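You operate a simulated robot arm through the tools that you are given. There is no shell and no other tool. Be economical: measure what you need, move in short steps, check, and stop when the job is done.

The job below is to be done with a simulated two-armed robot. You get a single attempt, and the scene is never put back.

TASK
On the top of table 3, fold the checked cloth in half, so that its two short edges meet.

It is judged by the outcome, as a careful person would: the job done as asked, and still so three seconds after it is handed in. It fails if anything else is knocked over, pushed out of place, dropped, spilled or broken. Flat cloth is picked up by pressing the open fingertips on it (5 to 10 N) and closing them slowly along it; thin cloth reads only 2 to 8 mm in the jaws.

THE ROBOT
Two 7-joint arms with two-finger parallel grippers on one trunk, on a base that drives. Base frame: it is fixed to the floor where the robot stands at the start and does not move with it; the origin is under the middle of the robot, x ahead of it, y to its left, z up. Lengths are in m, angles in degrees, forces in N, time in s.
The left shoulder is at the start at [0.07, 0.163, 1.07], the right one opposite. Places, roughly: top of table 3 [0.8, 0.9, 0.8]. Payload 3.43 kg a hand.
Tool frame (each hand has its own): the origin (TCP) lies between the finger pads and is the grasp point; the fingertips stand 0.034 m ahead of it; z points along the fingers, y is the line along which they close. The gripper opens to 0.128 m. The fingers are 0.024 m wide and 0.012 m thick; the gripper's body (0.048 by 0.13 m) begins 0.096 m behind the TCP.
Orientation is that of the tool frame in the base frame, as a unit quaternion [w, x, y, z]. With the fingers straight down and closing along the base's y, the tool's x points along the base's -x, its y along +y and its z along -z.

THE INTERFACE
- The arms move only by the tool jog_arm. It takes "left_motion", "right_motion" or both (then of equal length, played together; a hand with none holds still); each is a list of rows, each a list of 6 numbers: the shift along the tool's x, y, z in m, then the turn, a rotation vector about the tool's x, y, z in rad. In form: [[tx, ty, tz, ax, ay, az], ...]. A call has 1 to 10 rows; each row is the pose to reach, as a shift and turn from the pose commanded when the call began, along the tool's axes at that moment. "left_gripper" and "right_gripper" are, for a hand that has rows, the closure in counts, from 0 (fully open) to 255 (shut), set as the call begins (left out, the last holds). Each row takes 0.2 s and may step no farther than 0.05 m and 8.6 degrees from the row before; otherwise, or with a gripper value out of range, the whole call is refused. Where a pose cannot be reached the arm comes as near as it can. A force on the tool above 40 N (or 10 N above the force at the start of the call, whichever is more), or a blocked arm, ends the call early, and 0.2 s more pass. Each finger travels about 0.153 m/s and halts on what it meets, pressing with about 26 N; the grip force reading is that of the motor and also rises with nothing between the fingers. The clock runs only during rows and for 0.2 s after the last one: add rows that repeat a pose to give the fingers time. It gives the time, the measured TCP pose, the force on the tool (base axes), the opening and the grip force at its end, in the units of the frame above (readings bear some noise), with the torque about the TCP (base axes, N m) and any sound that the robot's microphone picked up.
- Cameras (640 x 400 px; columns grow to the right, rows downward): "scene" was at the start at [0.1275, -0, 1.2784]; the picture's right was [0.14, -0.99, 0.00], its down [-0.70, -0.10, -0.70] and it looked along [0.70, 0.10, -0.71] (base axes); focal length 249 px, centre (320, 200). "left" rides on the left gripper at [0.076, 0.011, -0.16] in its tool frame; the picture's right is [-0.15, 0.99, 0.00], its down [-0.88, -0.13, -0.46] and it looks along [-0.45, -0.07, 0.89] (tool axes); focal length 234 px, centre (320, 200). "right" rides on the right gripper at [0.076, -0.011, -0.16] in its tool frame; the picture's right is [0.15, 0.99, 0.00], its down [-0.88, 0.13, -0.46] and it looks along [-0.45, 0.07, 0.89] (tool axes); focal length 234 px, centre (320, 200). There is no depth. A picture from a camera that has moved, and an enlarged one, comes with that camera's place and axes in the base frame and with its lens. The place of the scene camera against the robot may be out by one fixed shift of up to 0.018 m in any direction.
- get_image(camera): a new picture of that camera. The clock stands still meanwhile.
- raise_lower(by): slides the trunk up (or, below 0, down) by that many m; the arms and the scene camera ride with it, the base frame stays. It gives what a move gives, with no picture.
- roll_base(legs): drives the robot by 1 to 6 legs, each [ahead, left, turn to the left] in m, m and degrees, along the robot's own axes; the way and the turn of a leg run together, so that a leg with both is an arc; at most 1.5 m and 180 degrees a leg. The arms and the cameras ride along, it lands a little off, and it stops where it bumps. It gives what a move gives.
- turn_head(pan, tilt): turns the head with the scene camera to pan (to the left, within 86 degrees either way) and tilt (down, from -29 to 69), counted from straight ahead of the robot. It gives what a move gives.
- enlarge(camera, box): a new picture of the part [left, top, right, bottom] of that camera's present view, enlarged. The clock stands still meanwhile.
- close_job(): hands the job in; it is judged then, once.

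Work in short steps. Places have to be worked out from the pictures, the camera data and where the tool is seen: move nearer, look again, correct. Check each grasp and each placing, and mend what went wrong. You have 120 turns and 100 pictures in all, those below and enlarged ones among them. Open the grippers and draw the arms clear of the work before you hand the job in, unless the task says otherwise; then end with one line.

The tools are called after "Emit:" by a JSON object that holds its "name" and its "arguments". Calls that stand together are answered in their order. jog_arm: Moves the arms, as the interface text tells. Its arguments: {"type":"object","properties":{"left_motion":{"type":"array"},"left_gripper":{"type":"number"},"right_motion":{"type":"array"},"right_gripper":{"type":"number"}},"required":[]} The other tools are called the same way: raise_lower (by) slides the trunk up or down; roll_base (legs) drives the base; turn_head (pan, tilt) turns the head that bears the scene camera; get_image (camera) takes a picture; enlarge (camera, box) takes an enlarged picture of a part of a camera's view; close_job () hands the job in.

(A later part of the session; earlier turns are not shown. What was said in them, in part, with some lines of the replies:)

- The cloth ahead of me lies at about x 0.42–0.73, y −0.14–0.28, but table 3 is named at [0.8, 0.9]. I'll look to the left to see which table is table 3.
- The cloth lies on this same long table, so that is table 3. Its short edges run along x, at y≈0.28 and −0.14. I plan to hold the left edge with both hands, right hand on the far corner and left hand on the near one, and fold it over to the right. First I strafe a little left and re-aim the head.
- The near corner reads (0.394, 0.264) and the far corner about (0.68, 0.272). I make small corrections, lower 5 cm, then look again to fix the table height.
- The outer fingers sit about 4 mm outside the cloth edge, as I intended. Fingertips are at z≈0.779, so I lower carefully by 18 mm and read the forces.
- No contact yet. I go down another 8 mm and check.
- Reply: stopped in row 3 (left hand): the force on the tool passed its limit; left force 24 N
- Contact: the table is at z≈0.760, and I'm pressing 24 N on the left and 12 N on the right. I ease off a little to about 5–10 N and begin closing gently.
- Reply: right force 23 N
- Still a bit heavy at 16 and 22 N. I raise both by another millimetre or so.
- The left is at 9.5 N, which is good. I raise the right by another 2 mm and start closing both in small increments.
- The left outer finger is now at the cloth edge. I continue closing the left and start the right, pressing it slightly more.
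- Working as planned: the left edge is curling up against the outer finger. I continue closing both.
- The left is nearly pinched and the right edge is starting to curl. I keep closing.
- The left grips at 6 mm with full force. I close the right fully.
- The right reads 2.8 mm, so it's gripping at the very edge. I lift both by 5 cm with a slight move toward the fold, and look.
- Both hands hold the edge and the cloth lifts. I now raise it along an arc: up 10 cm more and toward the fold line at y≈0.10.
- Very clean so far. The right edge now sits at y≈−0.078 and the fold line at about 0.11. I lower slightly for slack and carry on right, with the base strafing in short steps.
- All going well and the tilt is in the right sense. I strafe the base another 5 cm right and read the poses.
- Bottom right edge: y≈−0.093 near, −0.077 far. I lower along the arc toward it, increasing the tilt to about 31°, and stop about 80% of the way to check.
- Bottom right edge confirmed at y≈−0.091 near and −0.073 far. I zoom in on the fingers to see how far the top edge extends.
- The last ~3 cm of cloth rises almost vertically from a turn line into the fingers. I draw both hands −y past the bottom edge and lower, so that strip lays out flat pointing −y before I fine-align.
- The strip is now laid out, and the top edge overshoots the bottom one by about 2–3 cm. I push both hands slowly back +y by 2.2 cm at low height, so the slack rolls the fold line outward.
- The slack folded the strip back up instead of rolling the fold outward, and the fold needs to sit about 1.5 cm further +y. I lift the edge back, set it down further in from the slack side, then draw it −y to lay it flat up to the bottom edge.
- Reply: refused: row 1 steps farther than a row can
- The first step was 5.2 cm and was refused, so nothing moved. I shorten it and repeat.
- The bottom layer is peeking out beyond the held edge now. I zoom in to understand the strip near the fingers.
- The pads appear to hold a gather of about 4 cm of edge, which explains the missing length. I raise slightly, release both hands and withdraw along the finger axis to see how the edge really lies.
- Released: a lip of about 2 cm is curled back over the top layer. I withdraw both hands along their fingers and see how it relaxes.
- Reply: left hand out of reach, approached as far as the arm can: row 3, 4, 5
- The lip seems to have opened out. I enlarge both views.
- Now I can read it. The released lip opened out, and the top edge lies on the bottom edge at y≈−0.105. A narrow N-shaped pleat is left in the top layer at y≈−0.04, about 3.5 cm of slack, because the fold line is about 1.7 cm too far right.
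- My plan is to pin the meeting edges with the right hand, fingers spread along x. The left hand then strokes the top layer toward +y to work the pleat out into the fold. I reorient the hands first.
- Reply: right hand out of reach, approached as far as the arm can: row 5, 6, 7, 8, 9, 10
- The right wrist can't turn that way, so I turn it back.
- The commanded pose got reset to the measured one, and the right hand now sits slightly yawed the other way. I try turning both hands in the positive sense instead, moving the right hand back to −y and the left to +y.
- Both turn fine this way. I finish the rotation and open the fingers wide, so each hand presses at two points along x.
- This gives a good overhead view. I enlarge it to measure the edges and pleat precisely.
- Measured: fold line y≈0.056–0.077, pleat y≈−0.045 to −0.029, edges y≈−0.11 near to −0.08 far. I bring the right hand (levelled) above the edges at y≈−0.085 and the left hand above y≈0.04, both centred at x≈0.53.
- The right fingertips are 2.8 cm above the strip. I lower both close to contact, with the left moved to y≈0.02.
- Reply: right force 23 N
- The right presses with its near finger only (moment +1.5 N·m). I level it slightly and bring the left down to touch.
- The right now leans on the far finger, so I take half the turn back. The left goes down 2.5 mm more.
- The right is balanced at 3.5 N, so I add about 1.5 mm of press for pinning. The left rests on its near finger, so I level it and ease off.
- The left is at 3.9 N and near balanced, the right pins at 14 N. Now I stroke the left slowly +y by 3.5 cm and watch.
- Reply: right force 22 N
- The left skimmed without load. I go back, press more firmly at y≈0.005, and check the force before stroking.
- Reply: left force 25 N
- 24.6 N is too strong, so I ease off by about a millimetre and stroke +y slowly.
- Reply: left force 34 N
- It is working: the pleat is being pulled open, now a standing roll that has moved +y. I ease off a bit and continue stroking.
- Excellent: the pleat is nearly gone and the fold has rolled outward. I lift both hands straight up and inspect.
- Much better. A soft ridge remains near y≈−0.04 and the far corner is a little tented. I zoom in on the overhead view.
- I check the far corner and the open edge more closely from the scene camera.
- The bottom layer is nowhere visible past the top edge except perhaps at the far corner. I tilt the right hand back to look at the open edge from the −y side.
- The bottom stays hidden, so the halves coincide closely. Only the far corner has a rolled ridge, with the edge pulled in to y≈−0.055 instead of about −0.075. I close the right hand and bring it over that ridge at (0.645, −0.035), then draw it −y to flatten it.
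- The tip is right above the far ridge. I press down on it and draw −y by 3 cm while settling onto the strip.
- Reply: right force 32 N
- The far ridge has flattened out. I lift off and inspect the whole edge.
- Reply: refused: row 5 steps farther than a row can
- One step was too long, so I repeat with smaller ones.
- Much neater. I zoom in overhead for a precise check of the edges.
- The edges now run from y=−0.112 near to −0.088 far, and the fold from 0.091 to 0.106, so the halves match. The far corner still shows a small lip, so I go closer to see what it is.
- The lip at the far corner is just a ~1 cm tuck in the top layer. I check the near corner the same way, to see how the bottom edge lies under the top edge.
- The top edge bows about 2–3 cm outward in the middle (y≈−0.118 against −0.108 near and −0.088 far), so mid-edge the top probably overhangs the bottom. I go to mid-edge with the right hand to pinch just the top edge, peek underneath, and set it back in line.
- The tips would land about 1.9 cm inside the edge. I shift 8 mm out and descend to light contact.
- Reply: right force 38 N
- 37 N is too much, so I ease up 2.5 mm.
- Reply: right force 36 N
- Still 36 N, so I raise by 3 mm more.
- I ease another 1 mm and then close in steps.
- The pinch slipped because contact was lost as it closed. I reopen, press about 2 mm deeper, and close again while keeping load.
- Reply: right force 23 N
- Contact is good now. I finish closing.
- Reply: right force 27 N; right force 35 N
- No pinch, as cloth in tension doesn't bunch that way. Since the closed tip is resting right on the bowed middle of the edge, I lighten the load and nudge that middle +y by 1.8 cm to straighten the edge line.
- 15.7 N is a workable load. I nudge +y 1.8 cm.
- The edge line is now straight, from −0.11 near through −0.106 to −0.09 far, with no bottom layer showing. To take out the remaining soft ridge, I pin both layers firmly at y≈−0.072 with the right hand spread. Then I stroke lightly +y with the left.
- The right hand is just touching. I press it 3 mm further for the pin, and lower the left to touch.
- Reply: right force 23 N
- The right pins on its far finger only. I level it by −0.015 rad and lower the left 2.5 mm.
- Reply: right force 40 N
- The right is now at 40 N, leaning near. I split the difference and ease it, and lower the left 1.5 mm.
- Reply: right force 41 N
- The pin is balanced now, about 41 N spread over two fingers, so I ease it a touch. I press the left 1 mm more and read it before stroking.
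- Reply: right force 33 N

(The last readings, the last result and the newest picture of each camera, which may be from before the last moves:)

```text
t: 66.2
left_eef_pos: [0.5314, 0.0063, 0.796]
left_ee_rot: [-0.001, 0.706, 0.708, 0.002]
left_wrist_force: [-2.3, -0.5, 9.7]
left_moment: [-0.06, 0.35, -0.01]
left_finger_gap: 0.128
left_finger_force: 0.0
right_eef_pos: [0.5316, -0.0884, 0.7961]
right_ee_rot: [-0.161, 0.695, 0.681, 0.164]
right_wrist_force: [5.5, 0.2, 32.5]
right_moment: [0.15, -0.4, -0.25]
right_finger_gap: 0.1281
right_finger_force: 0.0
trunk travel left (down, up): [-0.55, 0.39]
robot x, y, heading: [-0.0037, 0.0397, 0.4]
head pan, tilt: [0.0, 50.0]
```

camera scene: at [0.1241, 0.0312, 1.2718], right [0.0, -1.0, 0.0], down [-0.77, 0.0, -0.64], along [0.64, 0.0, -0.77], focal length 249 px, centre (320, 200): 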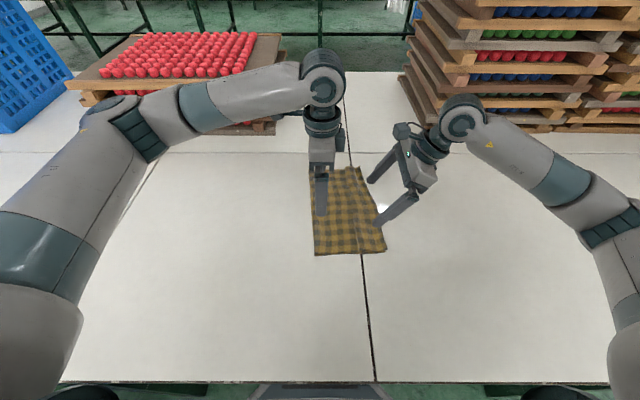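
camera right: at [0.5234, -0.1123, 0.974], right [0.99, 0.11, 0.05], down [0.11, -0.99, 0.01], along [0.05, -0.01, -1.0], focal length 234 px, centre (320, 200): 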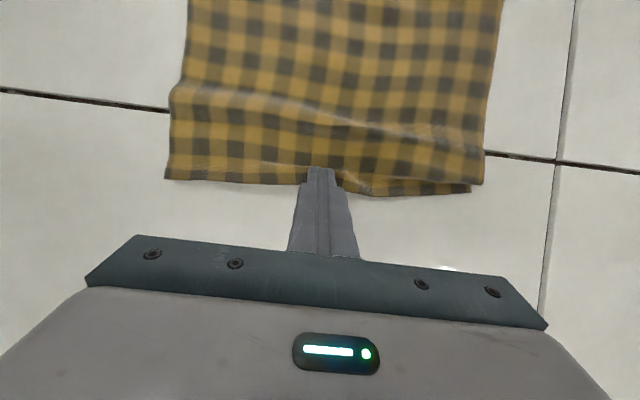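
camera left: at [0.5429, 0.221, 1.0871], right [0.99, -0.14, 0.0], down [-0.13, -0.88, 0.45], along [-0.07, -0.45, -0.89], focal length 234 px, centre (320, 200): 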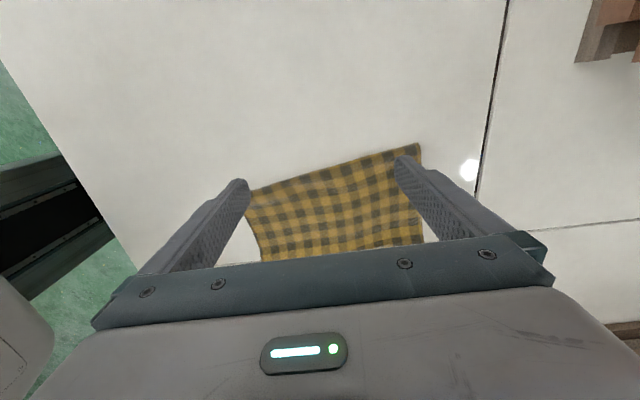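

The left is at 9.7 N and the right pin at 32 N, which is what I wanted. I stroke +y 3 cm slowly.

Emit:
{"name": "jog_arm", "arguments": {"left_motion": [[0.005, 0, 0, 0.002, 0, 0], [0.01, 0, 0, 0.002, 0, 0], [0.015, 0, 0.0002, 0.002, 0, 0], [0.02, 0, 0.0002, 0.002, 0, 0], [0.025, 0, 0.0003, 0.002, 0, 0], [0.03, 0, 0.0003, 0.002, 0, 0]]}}

Emit:
{"name": "get_image", "arguments": {"camera": "right"}}

```text
t: 67.5
left_eef_pos: [0.5303, 0.0343, 0.7953]
left_ee_rot: [-0.001, 0.706, 0.708, 0.002]
left_wrist_force: [0.0, -12.5, 18.6]
left_moment: [-0.5, -0.1, -0.01]
left_finger_gap: 0.1281
left_finger_force: 0.0
right_eef_pos: [0.531, -0.0878, 0.7964]
right_ee_rot: [-0.161, 0.695, 0.681, 0.163]
right_wrist_force: [7.0, 9.6, 29.3]
right_moment: [0.48, -0.61, 0.01]
right_finger_gap: 0.1283
right_finger_force: 0.1
trunk travel left (down, up): [-0.55, 0.39]
robot x, y, heading: [0.0016, 0.0425, 0.0]
head pan, tilt: [0.0, 50.0]
```

```text
8 pictures are left
camera right: at [0.5202, -0.0918, 0.974], right [0.99, 0.11, 0.06], down [0.11, -0.99, 0.01], along [0.07, -0.01, -1.0], focal length 234 px, centre (320, 200)
```

right: 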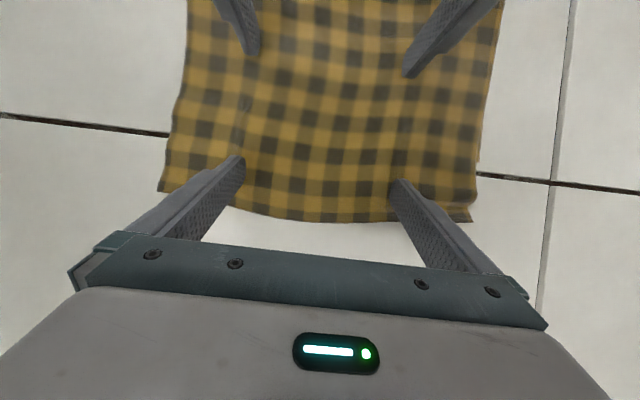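

The layers are now flat and taut between the hands with the ridge gone, and the tension readings confirm the pin held. I lift both hands straight up.

Emit:
{"name": "jog_arm", "arguments": {"left_motion": [[0, 0, -0.01, 0, 0, 0], [0, 0, -0.04, 0, 0, 0], [0.02, 0, -0.08, 0, 0, 0], [0.05, 0, -0.11, 0, 0, 0], [0.09, 0, -0.13, 0, 0, 0], [0.13, 0, -0.14, 0, 0, 0]], "right_motion": [[0.0045, 0, -0.009, 0, 0, 0], [0.018, 0, -0.036, 0, 0, 0], [0.02, 0, -0.08, 0, 0, 0], [0.02, 0, -0.12, 0, 0, 0], [0.02, 0, -0.16, 0, 0, 0], [0.02, 0, -0.19, 0, 0, 0]]}}

Emit:
{"name": "get_image", "arguments": {"camera": "right"}}

Emit:
{"name": "enlarge", "arguments": {"camera": "scene", "box": [280, 145, 420, 270]}}

```text
t: 69.0
left_eef_pos: [0.5299, 0.1661, 0.931]
left_ee_rot: [-0.003, 0.706, 0.708, 0.0]
left_wrist_force: [0.1, 0.6, 0.4]
left_moment: [-0.02, 0.0, 0.01]
left_finger_gap: 0.128
left_finger_force: 0.0
right_eef_pos: [0.5295, -0.1564, 0.9747]
right_ee_rot: [-0.162, 0.697, 0.68, 0.162]
right_wrist_force: [-0.1, 0.2, 0.1]
right_moment: [-0.01, -0.01, 0.01]
right_finger_gap: 0.1278
right_finger_force: 0.1
trunk travel left (down, up): [-0.55, 0.39]
robot x, y, heading: [0.0008, 0.0416, 0.1]
head pan, tilt: [0.0, 50.0]
```

```text
7 pictures are left
camera right: at [0.5194, -0.1588, 1.1521], right [0.99, 0.11, 0.06], down [0.11, -0.99, 0.02], along [0.06, -0.01, -1.0], focal length 234 px, centre (320, 200)
```

right: 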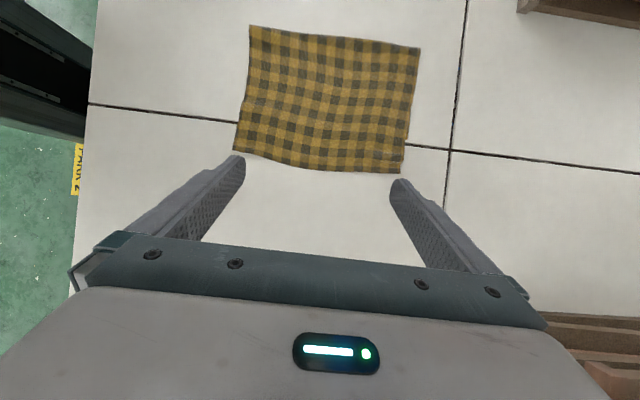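

```text
3.20 times, centred on (350, 208) of scene
camera zoom: at [0.1237, 0.0323, 1.2718], right [0.0, -1.0, 0.0], down [-0.77, 0.0, -0.64], along [0.64, 0.0, -0.77], focal length 798 px, centre (224, 176)
```

zoom: 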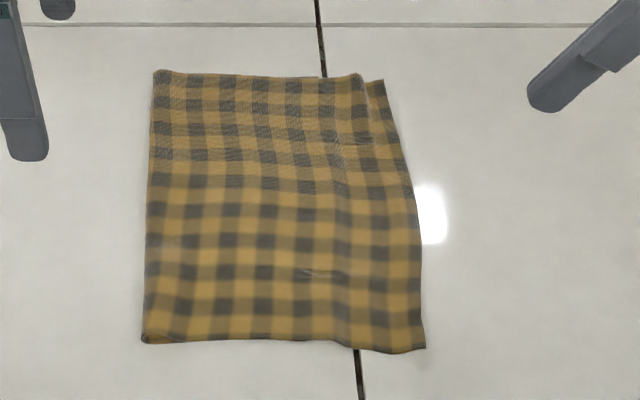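

Nice and flat. I take one detailed overhead view to check the edges and corners.

Emit:
{"name": "enlarge", "arguments": {"camera": "right", "box": [228, 20, 428, 180]}}

```text
2.50 times, centred on (328, 100) of right
camera zoom: at [0.5194, -0.1588, 1.1521], right [0.99, 0.11, 0.06], down [0.11, -0.99, 0.02], along [0.06, -0.01, -1.0], focal length 585 px, centre (300, 450)
```

zoom: 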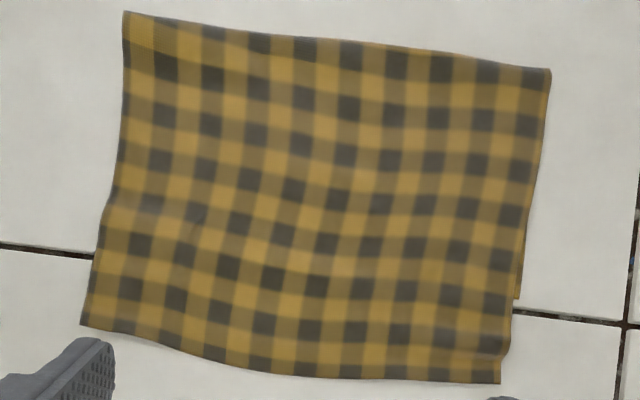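

This view reveals a problem. At the far side the bottom layer's corner shows at about y≈−0.045 while the top edge is at −0.10, so the top overhangs the bottom by about 5 cm far and 2 cm near.

To fix it, the right hand presses only on the overhang (no bottom under it) and the left presses lightly on the top layer. Both move +y together with a slight yaw, sliding the top sheet as a plate. I approach first.

Emit:
{"name": "jog_arm", "arguments": {"left_motion": [[-0.03, 0, 0.02, 0, 0, 0], [-0.06, 0, 0.045, 0, 0, 0], [-0.09, 0, 0.075, 0, 0, 0], [-0.115, 0, 0.105, 0, 0, 0], [-0.136, 0, 0.127, 0, 0, 0], [-0.136, 0, 0.127, 0, 0, 0]], "right_motion": [[-0.007, 0, 0.035, 0, 0, 0], [-0.014, 0, 0.07, 0, 0, 0], [-0.021, 0, 0.105, 0, 0, 0], [-0.028, 0, 0.14, 0, 0, 0], [-0.0345, 0, 0.1728, 0, 0, 0], [-0.0345, 0, 0.1728, 0, 0, 0]]}}

```text
t: 70.3
left_eef_pos: [0.5337, 0.0292, 0.8055]
left_ee_rot: [-0.003, 0.705, 0.709, 0.0]
left_wrist_force: [-0.1, 0.2, 0.1]
left_moment: [-0.03, 0.0, -0.01]
left_finger_gap: 0.1279
left_finger_force: 0.0
right_eef_pos: [0.5313, -0.1081, 0.8023]
right_ee_rot: [-0.162, 0.696, 0.68, 0.162]
right_wrist_force: [0.7, 0.1, 0.2]
right_moment: [0.02, 0.02, -0.01]
right_finger_gap: 0.1282
right_finger_force: 0.0
trunk travel left (down, up): [-0.55, 0.39]
robot x, y, heading: [0.0013, 0.0406, 0.1]
head pan, tilt: [0.0, 50.0]
```

Both are just above the cloth. I lower to contact.

Emit:
{"name": "jog_arm", "arguments": {"left_motion": [[0, 0, 0.004, 0, 0, 0], [0, 0, 0.008, 0, 0, 0], [0, 0, 0.0098, 0, 0, 0]], "right_motion": [[-0.0015, 0, 0.003, 0, 0, 0], [-0.0028, 0, 0.0057, 0, 0, 0], [-0.0034, 0, 0.0069, 0, 0, 0]]}}

```text
t: 71.2
left_eef_pos: [0.5332, 0.03, 0.7958]
left_ee_rot: [-0.003, 0.705, 0.709, 0.002]
left_wrist_force: [0.9, -0.5, 0.9]
left_moment: [0.02, -0.03, -0.01]
left_finger_gap: 0.1279
left_finger_force: 0.0
right_eef_pos: [0.5313, -0.1082, 0.798]
right_ee_rot: [-0.162, 0.695, 0.681, 0.163]
right_wrist_force: [-0.2, 0.0, 7.8]
right_moment: [0.02, -0.41, -0.03]
right_finger_gap: 0.1277
right_finger_force: 0.0
trunk travel left (down, up): [-0.55, 0.39]
robot x, y, heading: [0.0045, 0.038, 0.2]
head pan, tilt: [0.0, 50.0]
```

The right is at 7.8 N, slightly far-heavy. I level it and add a little, and lower the left about 1.3 mm.

Emit:
{"name": "jog_arm", "arguments": {"left_motion": [[0, 0, 0.0007, 0, 0, 0], [0, 0, 0.0014, 0, 0, 0]], "right_motion": [[-0.0003, 0, 0.0005, -0.004, 0, 0], [-0.0004, 0, 0.0008, -0.004, 0, 0]]}}

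```text
t: 71.8
left_eef_pos: [0.5316, 0.0291, 0.7955]
left_ee_rot: [-0.003, 0.705, 0.709, 0.002]
left_wrist_force: [-0.1, -0.1, 1.3]
left_moment: [-0.02, -0.07, -0.03]
left_finger_gap: 0.1279
left_finger_force: 0.0
right_eef_pos: [0.5311, -0.108, 0.7963]
right_ee_rot: [-0.161, 0.696, 0.68, 0.164]
right_wrist_force: [-2.2, -2.6, 19.6]
right_moment: [-0.02, 0.54, 0.17]
right_finger_gap: 0.1279
right_finger_force: 0.1
trunk travel left (down, up): [-0.55, 0.39]
robot x, y, heading: [0.0005, 0.0435, -0.0]
head pan, tilt: [0.0, 50.0]
```

The right is at 20 N on both fingers, the left just touching. I press the left 1 mm and slide both +y 4 cm together, with a 0.1 rad yaw (far side moving more).

Emit:
{"name": "jog_arm", "arguments": {"left_motion": [[0, 0, 0.001, 0, 0, 0], [0.005, 0, 0.001, 0, 0, -0.0125], [0.01, 0, 0.001, 0, 0, -0.025], [0.015, 0, 0.001, 0, 0, -0.0375], [0.02, 0, 0.001, 0, 0, -0.05], [0.025, 0, 0.001, 0, 0, -0.0625], [0.03, 0, 0.001, 0, 0, -0.075], [0.035, 0, 0.001, 0, 0, -0.0875], [0.04, 0, 0.001, 0, 0, -0.1]], "right_motion": [[0, 0, 0, 0, 0, 0], [0.0045, 0, 0.0022, 0.0056, 0, -0.0112], [0.009, 0, 0.0044, 0.0111, 0, -0.0224], [0.0134, 0, 0.0067, 0.0167, 0, -0.0336], [0.0179, 0, 0.0089, 0.0222, 0, -0.0448], [0.0224, 0, 0.0111, 0.0278, 0, -0.056], [0.0269, 0, 0.0133, 0.0334, 0, -0.0672], [0.0313, 0, 0.0156, 0.0389, 0, -0.0784], [0.0358, 0, 0.0178, 0.0445, 0, -0.0896]]}}

Emit:
{"name": "get_image", "arguments": {"camera": "right"}}

```text
t: 73.8
left_eef_pos: [0.5303, 0.0711, 0.7952]
left_ee_rot: [-0.003, 0.669, 0.743, 0.001]
left_wrist_force: [0.9, -2.5, 4.0]
left_moment: [-0.05, -0.15, -0.04]
left_finger_gap: 0.128
left_finger_force: 0.1
right_eef_pos: [0.5317, -0.0697, 0.7962]
right_ee_rot: [-0.168, 0.661, 0.715, 0.156]
right_wrist_force: [0.1, -5.4, 28.4]
right_moment: [-0.16, 0.89, 0.16]
right_finger_gap: 0.1282
right_finger_force: 0.1
trunk travel left (down, up): [-0.55, 0.39]
robot x, y, heading: [0.0026, 0.0438, 0.3]
head pan, tilt: [0.0, 50.0]
```

```text
4 pictures are left
camera right: at [0.5199, -0.0738, 0.9743], right [0.98, 0.21, 0.07], down [0.21, -0.98, 0.01], along [0.07, 0.0, -1.0], focal length 234 px, centre (320, 200)
```

right: 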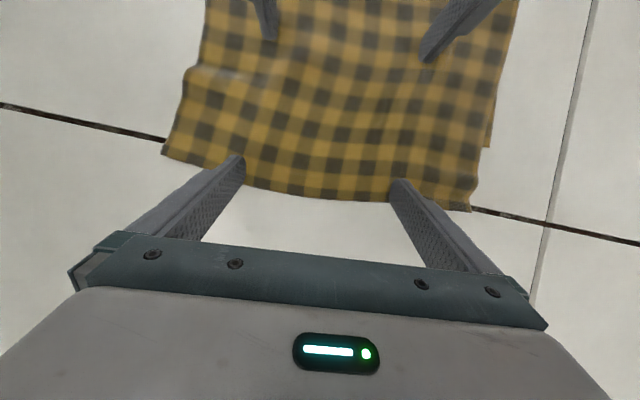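

The whole cloth slid as one: top edge at y≈−0.06 and the bottom's far corner still about 6 cm inside. So the bottom needs holding. I'll pin both layers near the fold with the left hand (y≈0.11, firm). Then I push only the overhanging top edge inward with the right, which puts the slack into the top layer. Repositioning both now.

Emit:
{"name": "jog_arm", "arguments": {"left_motion": [[0, 0, -0.015, 0, 0, 0], [0.02, 0, -0.015, 0, 0, 0], [0.04, 0, -0.015, 0, 0, 0], [0.04, 0, -0.004, 0, 0, 0], [0.04, 0, 0.0015, 0, 0, 0], [0.04, 0, 0.0025, 0, 0, 0]], "right_motion": [[0.0067, 0, -0.0134, 0, 0, 0], [0.002, 0, -0.0157, 0, 0, 0], [-0.0023, 0, -0.0179, 0, 0, 0], [-0.006, 0, -0.0105, 0, 0, 0], [-0.0085, 0, -0.0055, 0, 0, 0], [-0.009, 0, -0.0045, 0, 0, 0]]}}

```text
t: 75.2
left_eef_pos: [0.5284, 0.1103, 0.7963]
left_ee_rot: [-0.002, 0.669, 0.743, 0.001]
left_wrist_force: [2.1, 0.5, 20.5]
left_moment: [-0.1, 0.37, -0.09]
left_finger_gap: 0.1279
left_finger_force: 0.2
right_eef_pos: [0.5339, -0.0781, 0.7962]
right_ee_rot: [-0.168, 0.661, 0.714, 0.156]
right_wrist_force: [-0.1, 0.0, -0.1]
right_moment: [-0.01, 0.0, -0.01]
right_finger_gap: 0.1278
right_finger_force: 0.0
trunk travel left (down, up): [-0.55, 0.39]
robot x, y, heading: [0.0003, 0.0412, 0.4]
head pan, tilt: [0.0, 50.0]
```

The left pins at 20 N, well balanced. The right has no load yet, so I lower it 2 mm.

Emit:
{"name": "jog_arm", "arguments": {"right_motion": [[-0.0005, 0, 0.001, -0.004, 0, 0], [-0.001, 0, 0.002, -0.006, 0, 0]]}}

```text
t: 75.8
left_eef_pos: [0.5256, 0.1101, 0.7955]
left_ee_rot: [-0.002, 0.669, 0.743, 0.002]
left_wrist_force: [5.7, -1.0, 25.1]
left_moment: [-0.16, 0.49, 0.06]
left_finger_gap: 0.1268
left_finger_force: 0.0
right_eef_pos: [0.5314, -0.0788, 0.7968]
right_ee_rot: [-0.165, 0.662, 0.714, 0.16]
right_wrist_force: [-0.1, -1.0, 21.9]
right_moment: [-0.08, 1.42, 0.31]
right_finger_gap: 0.1277
right_finger_force: 0.1
trunk travel left (down, up): [-0.55, 0.39]
robot x, y, heading: [-0.0004, 0.0403, 0.2]
head pan, tilt: [0.0, 50.0]
```

It's loaded on the near finger, so I level back by +0.007.

Emit:
{"name": "jog_arm", "arguments": {"right_motion": [[0, 0, 0, 0.004, 0, 0], [0, 0, 0, 0.007, 0, 0]]}}

```text
t: 76.3
left_eef_pos: [0.5259, 0.1094, 0.7959]
left_ee_rot: [-0.001, 0.669, 0.743, 0.002]
left_wrist_force: [7.4, -1.9, 29.0]
left_moment: [-0.23, 0.53, 0.12]
left_finger_gap: 0.1267
left_finger_force: 0.0
right_eef_pos: [0.5318, -0.0786, 0.7962]
right_ee_rot: [-0.168, 0.661, 0.714, 0.157]
right_wrist_force: [1.9, 1.6, 31.0]
right_moment: [0.03, 1.97, -0.54]
right_finger_gap: 0.1271
right_finger_force: 0.1
trunk travel left (down, up): [-0.55, 0.39]
robot x, y, heading: [-0.0001, 0.0425, -0.0]
head pan, tilt: [0.0, 50.0]
```

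Still near-heavy: more levelling, plus ease by 1.3 mm.

Emit:
{"name": "jog_arm", "arguments": {"right_motion": [[0.0003, 0, -0.0007, 0.006, 0, 0], [0.0006, 0, -0.0013, 0.011, 0, 0]]}}

```text
t: 77.0
left_eef_pos: [0.5264, 0.1097, 0.7959]
left_ee_rot: [-0.002, 0.669, 0.743, 0.003]
left_wrist_force: [6.9, -3.9, 32.7]
left_moment: [-0.3, 0.85, 0.23]
left_finger_gap: 0.1262
left_finger_force: 0.0
right_eef_pos: [0.5327, -0.0787, 0.7957]
right_ee_rot: [-0.171, 0.659, 0.716, 0.153]
right_wrist_force: [0.0, 3.6, 21.2]
right_moment: [0.34, -1.37, 0.16]
right_finger_gap: 0.1281
right_finger_force: 0.1
trunk travel left (down, up): [-0.55, 0.39]
robot x, y, heading: [-0.0032, 0.0416, 0.2]
head pan, tilt: [0.0, 50.0]
```

Slightly far-heavy now, so I take back 0.005 and push the overhanging edge +y by 4.5 cm with a further 0.13 rad yaw.

Emit:
{"name": "jog_arm", "arguments": {"right_motion": [[0, 0, 0, -0.005, 0, 0], [0.005, 0.0005, 0.0025, 0.002, 0, -0.0145], [0.01, 0.001, 0.005, 0.0095, 0, -0.029], [0.015, 0.0014, 0.0075, 0.0167, 0, -0.0436], [0.02, 0.0019, 0.01, 0.024, 0, -0.058], [0.025, 0.0024, 0.0125, 0.031, 0, -0.0726], [0.03, 0.0029, 0.015, 0.0385, 0, -0.087], [0.035, 0.0033, 0.0175, 0.0457, 0, -0.1017], [0.0401, 0.0038, 0.02, 0.053, 0, -0.1162]]}}

Emit:
{"name": "get_image", "arguments": {"camera": "right"}}

```text
t: 78.8
left_eef_pos: [0.5278, 0.1092, 0.7954]
left_ee_rot: [-0.001, 0.67, 0.743, 0.003]
left_wrist_force: [-1.6, 0.6, 15.8]
left_moment: [-0.11, 0.67, -0.04]
left_finger_gap: 0.128
left_finger_force: 0.1
right_eef_pos: [0.5323, -0.0394, 0.7956]
right_ee_rot: [-0.178, 0.619, 0.752, 0.145]
right_wrist_force: [-3.8, -5.5, 12.6]
right_moment: [-0.03, -0.59, -0.21]
right_finger_gap: 0.124
right_finger_force: 0.1
trunk travel left (down, up): [-0.55, 0.39]
robot x, y, heading: [-0.0002, 0.0454, 0.0]
head pan, tilt: [0.0, 50.0]
stopped in row 9 (right hand): the force on the tool passed its limit (the readings are from after the stop); the commanded pose is now the measured one
```

```text
3 pictures are left
camera right: at [0.5218, -0.0453, 0.9733], right [0.95, 0.32, 0.06], down [0.32, -0.95, 0.01], along [0.06, 0.01, -1.0], focal length 234 px, centre (320, 200)
```

right: 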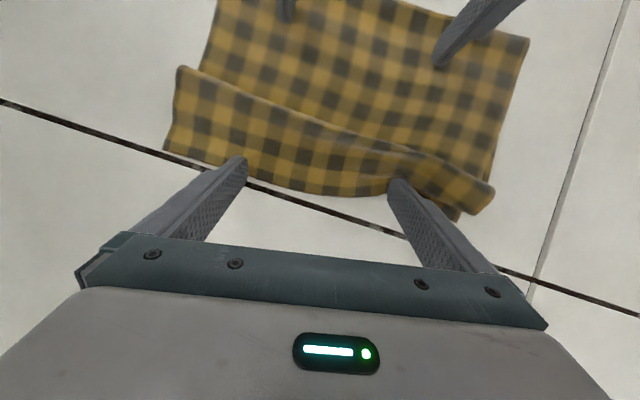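

It worked: the top edge moved in (near −0.045, mid −0.04, far −0.017) and the slack went into a pleat. The far side still needs about 2 cm, so I push a bit more with extra yaw while the left pins harder.

Emit:
{"name": "jog_arm", "arguments": {"left_motion": [[0, 0, 0.001, 0, 0, 0], [0, 0, 0.001, 0, 0, 0], [0, 0, 0.001, 0, 0, 0], [0, 0, 0.001, 0, 0, 0]], "right_motion": [[0.0027, 0.0006, 0.0012, 0.0067, 0, -0.0135], [0.0054, 0.0012, 0.0024, 0.0134, 0, -0.027], [0.008, 0.0017, 0.0037, 0.02, 0, -0.04], [0.0107, 0.0023, 0.005, 0.0268, 0, -0.0538]]}}

```text
t: 79.5
left_eef_pos: [0.5279, 0.1089, 0.7962]
left_ee_rot: [0.0, 0.67, 0.742, 0.001]
left_wrist_force: [-2.7, -0.6, 16.2]
left_moment: [-0.11, 0.98, -0.05]
left_finger_gap: 0.1279
left_finger_force: 0.1
right_eef_pos: [0.5325, -0.0323, 0.7957]
right_ee_rot: [-0.181, 0.606, 0.762, 0.143]
right_wrist_force: [-3.3, -2.8, 8.9]
right_moment: [0.1, -0.44, -0.01]
right_finger_gap: 0.1253
right_finger_force: 0.0
trunk travel left (down, up): [-0.55, 0.39]
robot x, y, heading: [0.0017, 0.045, -0.1]
head pan, tilt: [0.0, 50.0]
stopped in row 3 (left hand): the force on the tool passed its limit (the readings are from after the stop); the commanded pose is now the measured one
```

The left hit its force limit and stopped the call partway. I do the remaining push with the right alone.

Emit:
{"name": "jog_arm", "arguments": {"right_motion": [[0.0027, 0.0006, 0.0012, 0.0067, 0, -0.0135], [0.0054, 0.0012, 0.0024, 0.0134, 0, -0.027], [0.008, 0.0017, 0.0037, 0.0165, 0, -0.033]]}}

```text
t: 80.3
left_eef_pos: [0.5263, 0.1087, 0.797]
left_ee_rot: [0.0, 0.67, 0.742, 0.002]
left_wrist_force: [0.6, 2.6, 24.6]
left_moment: [-0.03, 1.4, -0.31]
left_finger_gap: 0.1279
left_finger_force: 0.2
right_eef_pos: [0.5338, -0.0243, 0.796]
right_ee_rot: [-0.184, 0.591, 0.773, 0.138]
right_wrist_force: [0.0, -11.8, 15.3]
right_moment: [-0.14, -0.98, -0.7]
right_finger_gap: 0.1261
right_finger_force: 0.1
trunk travel left (down, up): [-0.55, 0.39]
robot x, y, heading: [0.0031, 0.0427, 0.1]
head pan, tilt: [0.0, 50.0]
```

The right-hand tips now hold the top edge about on the bottom edge. I move the left to y≈0.06, just beyond the pleat, ready for a light stroke, and firm up the right pin.

Emit:
{"name": "jog_arm", "arguments": {"left_motion": [[0, 0, -0.02, 0, 0, 0], [-0.024, -0.0024, -0.025, 0, 0, 0], [-0.0488, -0.0049, -0.025, 0, 0, 0], [-0.0488, -0.0049, -0.012, 0, 0, 0], [-0.0488, -0.0049, -0.004, 0, 0, 0]], "right_motion": [[0, 0, 0, 0, 0, 0], [-0.0004, 0, 0.0008, -0.002, 0, 0], [-0.0006, 0, 0.0012, -0.004, 0, 0], [-0.0006, 0, 0.0012, -0.004, 0, 0], [-0.0006, 0, 0.0012, -0.004, 0, 0]]}}

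```text
t: 81.4
left_eef_pos: [0.5268, 0.0603, 0.8037]
left_ee_rot: [-0.001, 0.671, 0.742, 0.001]
left_wrist_force: [0.2, 0.0, -0.4]
left_moment: [0.02, 0.02, 0.0]
left_finger_gap: 0.128
left_finger_force: 0.0
right_eef_pos: [0.5356, -0.0227, 0.7957]
right_ee_rot: [-0.183, 0.592, 0.773, 0.14]
right_wrist_force: [1.1, -2.6, 14.6]
right_moment: [-0.3, 0.93, 0.36]
right_finger_gap: 0.128
right_finger_force: 0.4
trunk travel left (down, up): [-0.55, 0.39]
robot x, y, heading: [-0.0009, 0.0397, 0.1]
head pan, tilt: [0.0, 50.0]
stopped in row 5 (right hand): the force on the tool passed its limit (the readings are from after the stop); the commanded pose is now the measured one
```

I lower the left toward contact and add a little pin force on the right.

Emit:
{"name": "jog_arm", "arguments": {"left_motion": [[0, 0, 0.004, 0, 0, 0], [0, 0, 0.0065, 0, 0, 0], [0, 0, 0.0075, 0, 0, 0]], "right_motion": [[-0.0003, 0, 0.0006, 0.003, 0, 0], [-0.0005, 0, 0.001, 0.003, 0, 0], [-0.0005, 0, 0.001, 0.003, 0, 0]]}}

```text
t: 82.2
left_eef_pos: [0.5252, 0.0592, 0.7966]
left_ee_rot: [-0.003, 0.67, 0.742, 0.003]
left_wrist_force: [0.1, 0.5, -0.1]
left_moment: [-0.03, -0.01, 0.01]
left_finger_gap: 0.1281
left_finger_force: 0.1
right_eef_pos: [0.5346, -0.0234, 0.7959]
right_ee_rot: [-0.183, 0.592, 0.772, 0.139]
right_wrist_force: [4.2, -6.7, 32.1]
right_moment: [-0.31, 0.65, -0.55]
right_finger_gap: 0.1277
right_finger_force: 0.0
trunk travel left (down, up): [-0.55, 0.39]
robot x, y, heading: [0.0006, 0.0382, 0.0]
head pan, tilt: [0.0, 50.0]
```

The right pins at 32 N on both fingers. The left needs about 2 mm more.

Emit:
{"name": "jog_arm", "arguments": {"left_motion": [[0, 0, 0.001, 0, 0, 0], [0, 0, 0.002, 0, 0, 0]]}}

```text
t: 82.8
left_eef_pos: [0.5265, 0.06, 0.796]
left_ee_rot: [-0.001, 0.67, 0.743, 0.002]
left_wrist_force: [-0.6, 1.8, 2.5]
left_moment: [0.02, 0.11, -0.03]
left_finger_gap: 0.1281
left_finger_force: 0.1
right_eef_pos: [0.5349, -0.0239, 0.7955]
right_ee_rot: [-0.183, 0.591, 0.773, 0.139]
right_wrist_force: [9.9, -8.3, 37.7]
right_moment: [-0.46, 1.06, -0.08]
right_finger_gap: 0.1275
right_finger_force: 0.0
trunk travel left (down, up): [-0.55, 0.39]
robot x, y, heading: [-0.0007, 0.0399, 0.0]
head pan, tilt: [0.0, 50.0]
```

I add 1 mm on the left (about 9 N) and stroke +y 4 cm with a slight yaw for the far side.

Emit:
{"name": "jog_arm", "arguments": {"left_motion": [[0, 0, 0.001, 0, 0, 0], [0.005, 0.0005, 0.001, 0, 0, -0.0125], [0.01, 0.001, 0.001, 0, 0, -0.025], [0.015, 0.0015, 0.001, 0, 0, -0.0375], [0.02, 0.002, 0.001, 0, 0, -0.05], [0.025, 0.0025, 0.001, 0, 0, -0.0625], [0.03, 0.003, 0.001, 0, 0, -0.075], [0.035, 0.0035, 0.001, 0, 0, -0.0875], [0.04, 0.004, 0.001, 0, 0, -0.1]]}}

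```text
t: 84.8
left_eef_pos: [0.5255, 0.0989, 0.7964]
left_ee_rot: [-0.001, 0.631, 0.776, 0.002]
left_wrist_force: [-0.7, -9.0, 35.6]
left_moment: [-0.74, 1.98, 0.45]
left_finger_gap: 0.1282
left_finger_force: 0.0
right_eef_pos: [0.5337, -0.0233, 0.7945]
right_ee_rot: [-0.182, 0.592, 0.773, 0.14]
right_wrist_force: [15.3, -2.7, 32.2]
right_moment: [-0.29, 0.84, 0.3]
right_finger_gap: 0.1247
right_finger_force: 0.2
trunk travel left (down, up): [-0.55, 0.39]
robot x, y, heading: [-0.0007, 0.0403, -0.0]
head pan, tilt: [0.0, 50.0]
```

The stroke completed. I look before going on.

Emit:
{"name": "get_image", "arguments": {"camera": "right"}}

```text
2 pictures are left
camera right: at [0.523, -0.0308, 0.9731], right [0.92, 0.38, 0.07], down [0.38, -0.92, 0.01], along [0.07, 0.01, -1.0], focal length 234 px, centre (320, 200)
```

right: 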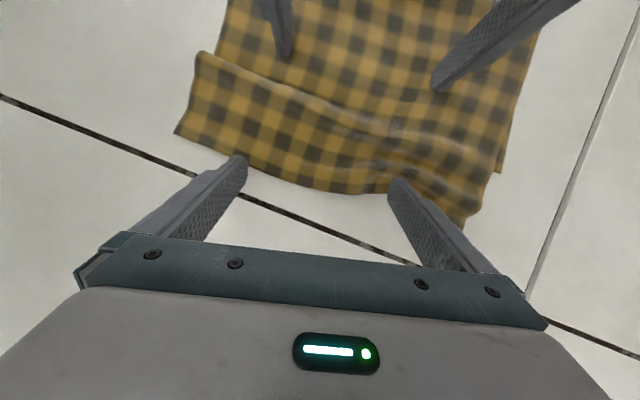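

The stroke dragged the bottom layer along again, because cloth on cloth grips better than cloth on table. So stroking won't align the halves.

Since the top edge clearly overhangs, the sound fix is to re-grasp that edge with both hands as at first, with a smaller gather, lift it and lay it down again on the bottom edge. The top edge's near corner is at about (0.399, −0.022) and its far corner at (0.677, 0.006). I lift off and turn both hands back.

Emit:
{"name": "jog_arm", "arguments": {"left_motion": [[0, 0, -0.04, 0, 0, 0], [0, -0.03, -0.075, 0, 0, 0], [0, -0.07, -0.1, 0, 0, 0], [0, -0.1, -0.12, 0, 0, -0.14], [-0.02, -0.119, -0.12, 0, 0, -0.28], [-0.05, -0.119, -0.12, 0, 0, -0.42], [-0.057, -0.119, -0.12, 0, 0, -0.56], [-0.057, -0.119, -0.12, 0, 0, -0.7], [-0.057, -0.119, -0.12, 0, 0, -0.84], [-0.057, -0.119, -0.12, 0, 0, -0.98]], "right_motion": [[0.0179, 0, -0.0358, 0, 0, 0], [0.027, 0.01, -0.07, 0, 0, 0], [0.0267, 0.04, -0.1, 0, 0, 0], [0.0267, 0.075, -0.115, 0, 0, -0.14], [0.0267, 0.111, -0.1208, 0, 0, -0.28], [0.0267, 0.111, -0.1208, 0, 0, -0.42], [0.0267, 0.111, -0.1208, 0, 0, -0.56], [0.0267, 0.111, -0.1208, 0, 0, -0.7], [0.0267, 0.111, -0.1208, 0, 0, -0.84], [0.0267, 0.111, -0.1208, 0, 0, -0.98]]}}

```text
t: 87.0
left_eef_pos: [0.4218, 0.0209, 0.9128]
left_ee_rot: [-0.001, 0.191, 0.982, 0.002]
left_wrist_force: [1.2, -0.2, 0.3]
left_moment: [0.0, 0.0, 0.02]
left_finger_gap: 0.1281
left_finger_force: 0.1
right_eef_pos: [0.6516, -0.0238, 0.9134]
right_ee_rot: [-0.098, 0.157, 0.961, 0.208]
right_wrist_force: [0.0, 0.4, 0.5]
right_moment: [0.01, 0.01, -0.01]
right_finger_gap: 0.1279
right_finger_force: 0.1
trunk travel left (down, up): [-0.55, 0.39]
robot x, y, heading: [0.0011, 0.044, -0.1]
head pan, tilt: [0.0, 50.0]
```

I finish the re-orientation to straight down and approach the two corners, fingers opened about 3.5 cm.

Emit:
{"name": "jog_arm", "arguments": {"left_motion": [[-0.0018, -0.0055, 0.02, 0, 0, -0.077], [-0.0036, -0.0111, 0.04, 0, 0, -0.154], [-0.0054, -0.0166, 0.06, 0, 0, -0.23], [-0.0072, -0.0222, 0.08, 0, 0, -0.307], [-0.009, -0.0277, 0.1, 0, 0, -0.384], [-0.009, -0.0277, 0.1, 0, 0, -0.384]], "right_motion": [[-0.003, -0.0006, 0.0213, 0.0844, -0.0398, -0.0638], [-0.0061, -0.0013, 0.0426, 0.1688, -0.0796, -0.1276], [-0.0091, -0.0019, 0.0638, 0.2532, -0.1194, -0.1914], [-0.0122, -0.0026, 0.0851, 0.3376, -0.1592, -0.2552], [-0.0152, -0.0032, 0.1064, 0.422, -0.199, -0.319], [-0.0152, -0.0032, 0.1064, 0.422, -0.199, -0.319]], "left_gripper": 185, "right_gripper": 185}}

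```text
t: 88.4
left_eef_pos: [0.4218, -0.0083, 0.8123]
left_ee_rot: [-0.001, 0.001, 1.0, 0.002]
left_wrist_force: [0.7, -0.5, 0.3]
left_moment: [0.01, 0.01, -0.03]
left_finger_gap: 0.0354
left_finger_force: 0.0
right_eef_pos: [0.6515, 0.0147, 0.813]
right_ee_rot: [0.001, 0.001, 1.0, -0.002]
right_wrist_force: [-0.4, -0.4, 0.4]
right_moment: [0.0, 0.0, 0.02]
right_finger_gap: 0.0354
right_finger_force: 0.0
trunk travel left (down, up): [-0.55, 0.39]
robot x, y, heading: [0.0012, 0.0417, 0.1]
head pan, tilt: [0.0, 50.0]
```

Exactly placed, with the outer fingers about 5 mm outside the edge line. I lower to contact.

Emit:
{"name": "jog_arm", "arguments": {"left_motion": [[0, 0, 0.008, 0, 0, 0], [0, 0, 0.014, 0, 0, 0], [0, 0, 0.0172, 0, 0, 0], [0, 0, 0.0172, 0, 0, 0]], "right_motion": [[0, 0, 0.008, 0, 0, 0], [0, 0, 0.014, 0, 0, 0], [0, 0, 0.0178, 0, 0, 0], [0, 0, 0.0178, 0, 0, 0]]}}

```text
t: 89.4
left_eef_pos: [0.4213, -0.0077, 0.7946]
left_ee_rot: [-0.001, 0.001, 1.0, 0.002]
left_wrist_force: [0.4, 0.1, 4.4]
left_moment: [0.09, -0.02, 0.0]
left_finger_gap: 0.0351
left_finger_force: 0.1
right_eef_pos: [0.6497, 0.0146, 0.7954]
right_ee_rot: [0.0, 0.0, 1.0, -0.001]
right_wrist_force: [0.5, 0.3, -0.6]
right_moment: [0.01, 0.05, -0.02]
right_finger_gap: 0.0352
right_finger_force: 0.0
trunk travel left (down, up): [-0.55, 0.39]
robot x, y, heading: [0.002, 0.0418, 0.1]
head pan, tilt: [0.0, 50.0]
```

The left touches at 4.4 N. I press a little more on both (left 0.8 mm, right 1.5 mm).

Emit:
{"name": "jog_arm", "arguments": {"left_motion": [[0, 0, 0.0008, 0, 0, 0], [0, 0, 0.0008, 0, 0, 0]], "right_motion": [[0, 0, 0.001, 0, 0, 0], [0, 0, 0.0017, 0, 0, 0]]}}

```text
t: 90.0
left_eef_pos: [0.4202, -0.0075, 0.7954]
left_ee_rot: [0.0, 0.002, 1.0, 0.002]
left_wrist_force: [2.9, -1.0, 10.9]
left_moment: [0.23, -0.1, -0.05]
left_finger_gap: 0.035
left_finger_force: 0.1
right_eef_pos: [0.6516, 0.0165, 0.7948]
right_ee_rot: [0.002, 0.001, 1.0, 0.0]
right_wrist_force: [0.3, -1.3, 7.4]
right_moment: [-0.06, 0.05, -0.01]
right_finger_gap: 0.0353
right_finger_force: 0.6
trunk travel left (down, up): [-0.55, 0.39]
robot x, y, heading: [-0.002, 0.0425, 0.2]
head pan, tilt: [0.0, 50.0]
```

Good loads of 11 and 7 N. I close in steps.

Emit:
{"name": "jog_arm", "arguments": {"left_motion": [[0, 0, 0, 0, 0, 0], [0, 0, 0, 0, 0, 0]], "right_motion": [[0, 0, 0.0003, 0, 0, 0], [0, 0, 0.0003, 0, 0, 0]], "left_gripper": 205, "right_gripper": 205}}

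Emit:
{"name": "jog_arm", "arguments": {"left_motion": [[0, 0, 0.0002, 0, 0, 0], [0, 0, 0.0002, 0, 0, 0]], "right_motion": [[0, 0, 0.0003, 0, 0, 0], [0, 0, 0.0003, 0, 0, 0]], "left_gripper": 228, "right_gripper": 228}}

Emit:
{"name": "jog_arm", "arguments": {"left_motion": [[0, 0, 0, 0, 0, 0], [0, 0, 0, 0, 0, 0], [0, 0, 0, 0, 0, 0]], "right_motion": [[0, 0, 0, 0, 0, 0], [0, 0, 0, 0, 0, 0], [0, 0, 0, 0, 0, 0]], "left_gripper": 255, "right_gripper": 255}}

```text
t: 90.6
left_eef_pos: [0.4197, -0.0072, 0.7959]
left_ee_rot: [0.0, 0.001, 1.0, 0.002]
left_wrist_force: [-0.2, -1.4, 10.3]
left_moment: [0.1, 0.01, 0.02]
left_finger_gap: 0.0243
left_finger_force: 0.0
right_eef_pos: [0.6498, 0.0173, 0.7944]
right_ee_rot: [0.003, 0.001, 1.0, 0.0]
right_wrist_force: [3.5, 2.0, 16.8]
right_moment: [0.03, -0.11, -0.02]
right_finger_gap: 0.0243
right_finger_force: 0.0
trunk travel left (down, up): [-0.55, 0.39]
robot x, y, heading: [0.0016, 0.0392, 0.0]
head pan, tilt: [0.0, 50.0]
```

```text
t: 91.2
left_eef_pos: [0.4195, -0.0075, 0.7953]
left_ee_rot: [0.0, 0.001, 1.0, 0.001]
left_wrist_force: [1.5, -0.9, 3.7]
left_moment: [0.05, -0.06, 0.01]
left_finger_gap: 0.0136
left_finger_force: 0.1
right_eef_pos: [0.6496, 0.0149, 0.795]
right_ee_rot: [0.003, 0.001, 1.0, 0.0]
right_wrist_force: [-1.6, -0.1, 25.5]
right_moment: [0.03, 0.12, -0.03]
right_finger_gap: 0.0113
right_finger_force: 0.0
trunk travel left (down, up): [-0.55, 0.39]
robot x, y, heading: [0.0014, 0.0429, 0.1]
head pan, tilt: [0.0, 50.0]
```

```text
t: 92.0
left_eef_pos: [0.4189, -0.0061, 0.7974]
left_ee_rot: [0.0, 0.002, 1.0, 0.002]
left_wrist_force: [1.4, 1.6, 4.6]
left_moment: [0.06, -0.09, 0.01]
left_finger_gap: 0.0021
left_finger_force: 25.7
right_eef_pos: [0.6494, 0.0164, 0.7947]
right_ee_rot: [0.002, 0.001, 1.0, 0.0]
right_wrist_force: [0.6, -1.1, 29.9]
right_moment: [0.02, 0.09, -0.03]
right_finger_gap: 0.0031
right_finger_force: 26.0
trunk travel left (down, up): [-0.55, 0.39]
robot x, y, heading: [0.0048, 0.0435, 0.2]
head pan, tilt: [0.0, 50.0]
```

Both grips read as thin cloth (2.1 and 3.1 mm). I lift along the reverse arc to about upright, to expose the bottom layer and its edge.

Emit:
{"name": "jog_arm", "arguments": {"left_motion": [[0, 0, -0.03, 0, 0, 0], [0, 0.015, -0.07, 0, 0, 0], [0, 0.04, -0.11, 0, 0, 0], [0, 0.075, -0.138, 0, 0, 0], [0, 0.11, -0.158, 0, 0, 0], [0, 0.13, -0.165, 0, 0, 0], [0, 0.13, -0.165, 0, 0, 0]], "right_motion": [[0, 0, -0.03, 0, 0, 0], [0, 0.015, -0.07, 0, 0, 0], [0, 0.04, -0.11, 0, 0, 0], [0, 0.075, -0.138, 0, 0, 0], [0, 0.11, -0.158, 0, 0, 0], [0, 0.13, -0.165, 0, 0, 0], [0, 0.13, -0.165, 0, 0, 0]]}}

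Emit:
{"name": "get_image", "arguments": {"camera": "scene"}}

```text
t: 93.6
left_eef_pos: [0.4212, 0.1216, 0.9625]
left_ee_rot: [0.0, 0.002, 1.0, 0.002]
left_wrist_force: [0.0, 0.0, -0.1]
left_moment: [0.02, 0.0, -0.02]
left_finger_gap: 0.0017
left_finger_force: 25.7
right_eef_pos: [0.6486, 0.1444, 0.9533]
right_ee_rot: [0.001, 0.0, 1.0, -0.001]
right_wrist_force: [-0.4, -0.5, 0.1]
right_moment: [0.08, 0.0, 0.0]
right_finger_gap: 0.0028
right_finger_force: 25.8
trunk travel left (down, up): [-0.55, 0.39]
robot x, y, heading: [0.0031, 0.0431, 0.0]
head pan, tilt: [0.0, 50.0]
```

```text
1 pictures are left
camera scene: at [0.1247, 0.0301, 1.2717], right [0.0, -1.0, 0.0], down [-0.77, 0.0, -0.64], along [0.64, 0.0, -0.77], focal length 249 px, centre (320, 200)
```

scene: 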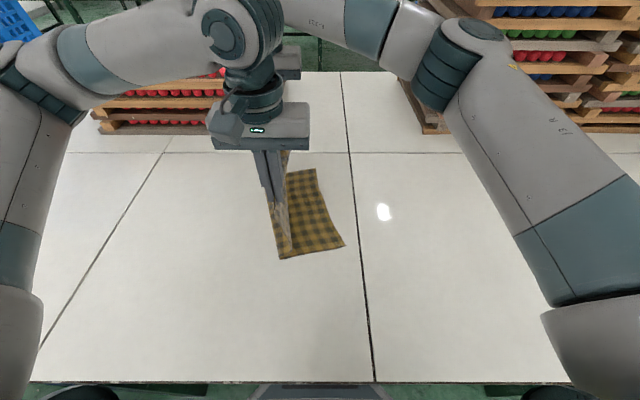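

Excellent: both corners are held and the bottom edge is visible, near corner about (0.412, −0.011) and far corner about (0.68, 0.06). So the bottom sheet lies turned about 15°. The correct fold line is 0.193 m in from that edge.

I move the hands above that line, at about (0.384, 0.181) and (0.607, 0.240), with a 0.2 rad yaw, so more cloth lies down before I refold.

Emit:
{"name": "jog_arm", "arguments": {"left_motion": [[0.0074, 0.0118, 0.0021, 0, 0, -0.04], [0.0148, 0.0236, 0.0042, 0, 0, -0.08], [0.0222, 0.0354, 0.0063, 0, 0, -0.12], [0.0296, 0.0472, 0.0084, 0, 0, -0.16], [0.037, 0.059, 0.0105, 0, 0, -0.2], [0.037, 0.059, 0.0105, 0, 0, -0.2]], "right_motion": [[0.0083, 0.0191, 0.0003, 0, 0, -0.04], [0.0166, 0.0382, 0.0005, 0, 0, -0.08], [0.025, 0.0574, 0.0008, 0, 0, -0.12], [0.0333, 0.0765, 0.001, 0, 0, -0.16], [0.0416, 0.0956, 0.0013, 0, 0, -0.2], [0.0416, 0.0956, 0.0013, 0, 0, -0.2]]}}

```text
t: 95.0
left_eef_pos: [0.3832, 0.1802, 0.9497]
left_ee_rot: [-0.001, -0.098, 0.995, 0.003]
left_wrist_force: [0.0, 0.5, 0.7]
left_moment: [0.02, 0.01, 0.0]
left_finger_gap: 0.0017
left_finger_force: 25.5
right_eef_pos: [0.6072, 0.2397, 0.9574]
right_ee_rot: [0.001, -0.1, 0.995, -0.001]
right_wrist_force: [-0.3, 0.1, 0.7]
right_moment: [0.04, 0.02, -0.05]
right_finger_gap: 0.0025
right_finger_force: 26.1
trunk travel left (down, up): [-0.55, 0.39]
robot x, y, heading: [-0.0011, 0.0438, 0.1]
head pan, tilt: [0.0, 50.0]
```

Positions are as planned. Now I refold along the arc with increasing tilt, keeping the sheet nearly taut.

Emit:
{"name": "jog_arm", "arguments": {"left_motion": [[-0.0018, -0.03, 0.003, 0, 0, 0], [-0.0038, -0.0633, 0.0122, -0.1, 0, 0], [-0.0058, -0.0966, 0.0287, -0.2, 0, 0], [-0.0075, -0.1248, 0.0495, -0.3, 0, 0], [-0.0089, -0.1479, 0.0757, -0.4, 0, 0], [-0.0098, -0.1625, 0.1014, -0.45, 0, 0], [-0.0103, -0.172, 0.1242, -0.5, 0, 0], [-0.0107, -0.178, 0.1432, -0.5, 0, 0], [-0.0107, -0.178, 0.1432, -0.5, 0, 0]], "right_motion": [[-0.0018, -0.03, 0.004, 0, 0, 0], [-0.0038, -0.0633, 0.0142, -0.1, 0, 0], [-0.0058, -0.0966, 0.0317, -0.2, 0, 0], [-0.0075, -0.1248, 0.0535, -0.3, 0, 0], [-0.0089, -0.1479, 0.0797, -0.4, 0, 0], [-0.0098, -0.1625, 0.1054, -0.45, 0, 0], [-0.0103, -0.172, 0.1285, -0.5, 0, 0], [-0.0107, -0.178, 0.147, -0.5, 0, 0], [-0.0107, -0.178, 0.147, -0.5, 0, 0]]}}

```text
t: 97.0
left_eef_pos: [0.4306, 0.0093, 0.8071]
left_ee_rot: [-0.025, -0.096, 0.964, 0.248]
left_wrist_force: [0.6, 0.2, 0.3]
left_moment: [0.01, 0.0, -0.04]
left_finger_gap: 0.0018
left_finger_force: 26.3
right_eef_pos: [0.6559, 0.0689, 0.809]
right_ee_rot: [-0.024, -0.096, 0.964, 0.246]
right_wrist_force: [-0.8, -0.3, -0.6]
right_moment: [-0.05, -0.05, 0.0]
right_finger_gap: 0.0027
right_finger_force: 26.5
trunk travel left (down, up): [-0.55, 0.39]
robot x, y, heading: [-0.0029, 0.0401, 0.2]
head pan, tilt: [0.0, 50.0]
```

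The tips are at about 3 cm inside the bottom edge, matching the gathered length. I release gently.

Emit:
{"name": "jog_arm", "arguments": {"left_motion": [[0, 0.001, -0.003, 0, 0, 0], [0, 0.001, -0.003, 0, 0, 0], [0, 0.001, -0.003, 0, 0, 0]], "right_motion": [[0, 0.001, -0.003, 0, 0, 0], [0, 0.001, -0.003, 0, 0, 0], [0, 0.001, -0.003, 0, 0, 0]], "left_gripper": 200, "right_gripper": 200}}

Emit:
{"name": "jog_arm", "arguments": {"left_motion": [[0, 0, -0.02, 0, 0, 0], [0, 0, -0.05, 0, 0, 0], [0, 0, -0.09, 0, 0, 0], [0, 0, -0.11, 0, 0, 0]], "right_motion": [[0, 0, -0.02, 0, 0, 0], [0, 0, -0.05, 0, 0, 0], [0, 0, -0.09, 0, 0, 0], [0, 0, -0.11, 0, 0, 0]]}}

```text
t: 97.8
left_eef_pos: [0.4303, 0.0086, 0.81]
left_ee_rot: [-0.025, -0.095, 0.964, 0.249]
left_wrist_force: [-0.1, -0.3, 0.0]
left_moment: [-0.03, -0.02, 0.0]
left_finger_gap: 0.0277
left_finger_force: 0.1
right_eef_pos: [0.6563, 0.0685, 0.8122]
right_ee_rot: [-0.024, -0.095, 0.964, 0.246]
right_wrist_force: [-0.7, 0.3, 0.0]
right_moment: [-0.01, 0.01, 0.02]
right_finger_gap: 0.0276
right_finger_force: 0.1
trunk travel left (down, up): [-0.55, 0.39]
robot x, y, heading: [0.0025, 0.0391, 0.1]
head pan, tilt: [0.0, 50.0]
```

```text
t: 98.8
left_eef_pos: [0.4407, -0.0443, 0.9051]
left_ee_rot: [-0.026, -0.095, 0.964, 0.248]
left_wrist_force: [-1.1, 0.0, -0.5]
left_moment: [0.0, 0.0, -0.03]
left_finger_gap: 0.0274
left_finger_force: 0.1
right_eef_pos: [0.6668, 0.0166, 0.9099]
right_ee_rot: [-0.024, -0.096, 0.965, 0.245]
right_wrist_force: [-0.4, -0.7, 0.4]
right_moment: [0.04, -0.02, 0.0]
right_finger_gap: 0.0278
right_finger_force: 0.1
trunk travel left (down, up): [-0.55, 0.39]
robot x, y, heading: [-0.0004, 0.0394, 0.3]
head pan, tilt: [0.0, 50.0]
```

Released and withdrawn. I move both arms well clear so the last picture shows the whole cloth.

Emit:
{"name": "jog_arm", "arguments": {"left_motion": [[0, 0.024, -0.044, 0, 0, 0], [0, 0.048, -0.088, 0, 0, 0], [-0.0066, 0.089, -0.0656, 0, 0, 0], [-0.0131, 0.13, -0.0431, 0, 0, 0], [-0.0197, 0.171, -0.0207, 0, 0, 0], [-0.0263, 0.212, 0.0017, 0, 0, 0], [-0.0329, 0.253, 0.0241, 0, 0, 0], [-0.0394, 0.294, 0.0466, 0, 0, 0], [-0.046, 0.335, 0.069, 0, 0, 0]], "right_motion": [[0.0138, -0.0286, -0.027, 0, 0, 0], [0.0276, -0.0572, -0.054, 0, 0, 0], [0.0414, -0.0858, -0.081, 0, 0, 0], [0.0552, -0.1144, -0.108, 0, 0, 0], [0.069, -0.143, -0.135, 0, 0, 0], [0.069, -0.143, -0.135, 0, 0, 0], [0.069, -0.143, -0.135, 0, 0, 0], [0.069, -0.143, -0.135, 0, 0, 0], [0.069, -0.143, -0.135, 0, 0, 0]]}}

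Emit:
{"name": "enlarge", "arguments": {"camera": "scene", "box": [220, 150, 380, 275]}}

```text
refused: row 1 steps farther than a row can; nothing moved
```

```text
3.20 times, centred on (300, 212) of scene
camera zoom: at [0.1242, 0.0307, 1.2717], right [0.0, -1.0, 0.0], down [-0.77, 0.0, -0.64], along [0.64, 0.0, -0.77], focal length 798 px, centre (384, 160)
```

zoom: 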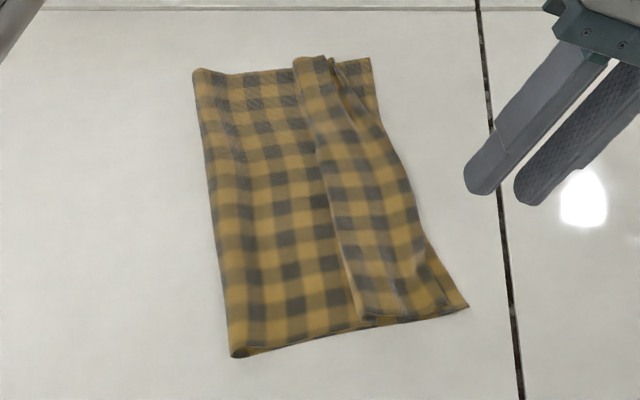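

The last picture went on this view, but it is a clear one. The bottom edge hasn't moved (near about (0.413, −0.02), far about (0.674, 0.057)) and the top edge lies close to it. A soft pleat remains in the top layer. Any further stroking would be blind and could drag the layers apart, so I leave it and withdraw the arms clear.

Emit:
{"name": "jog_arm", "arguments": {"left_motion": [[0, 0.02, -0.04, 0, 0, 0], [0, 0.042, -0.08, 0, 0, 0], [-0.005, 0.083, -0.065, 0, 0, 0], [-0.011, 0.122, -0.045, 0, 0, 0], [-0.017, 0.162, -0.025, 0, 0, 0], [-0.023, 0.202, -0.003, 0, 0, 0], [-0.029, 0.242, 0.018, 0, 0, 0], [-0.035, 0.282, 0.04, 0, 0, 0]], "right_motion": [[0.0138, -0.0286, -0.027, 0, 0, 0], [0.0276, -0.0572, -0.054, 0, 0, 0], [0.0414, -0.0858, -0.081, 0, 0, 0], [0.0552, -0.1144, -0.108, 0, 0, 0], [0.069, -0.143, -0.135, 0, 0, 0], [0.069, -0.143, -0.135, 0, 0, 0], [0.069, -0.143, -0.135, 0, 0, 0], [0.069, -0.143, -0.135, 0, 0, 0]], "left_gripper": 0, "right_gripper": 0}}

```text
t: 100.6
left_eef_pos: [0.4191, 0.2263, 1.0081]
left_ee_rot: [-0.025, -0.095, 0.964, 0.248]
left_wrist_force: [-0.1, 0.5, 0.0]
left_moment: [-0.04, 0.01, 0.0]
left_finger_gap: 0.1281
left_finger_force: 0.0
right_eef_pos: [0.6358, -0.1822, 0.9594]
right_ee_rot: [-0.023, -0.096, 0.965, 0.244]
right_wrist_force: [0.1, 0.2, 0.0]
right_moment: [-0.03, -0.01, 0.03]
right_finger_gap: 0.1281
right_finger_force: 0.1
trunk travel left (down, up): [-0.55, 0.39]
robot x, y, heading: [0.0022, 0.0436, -0.1]
head pan, tilt: [0.0, 50.0]
```

Both arms are clear and the grippers open, so I hand the job in.

Emit:
{"name": "close_job", "arguments": {}}

```text
The job is handed in.
```

The checked cloth on table 3 is folded over with its short edges roughly together, but not neatly. The far corner may still be up to about 3 cm out, a soft pleat remains in the top layer, and the cloth now lies turned about 15° on the table. I had no pictures left to check or correct it further.
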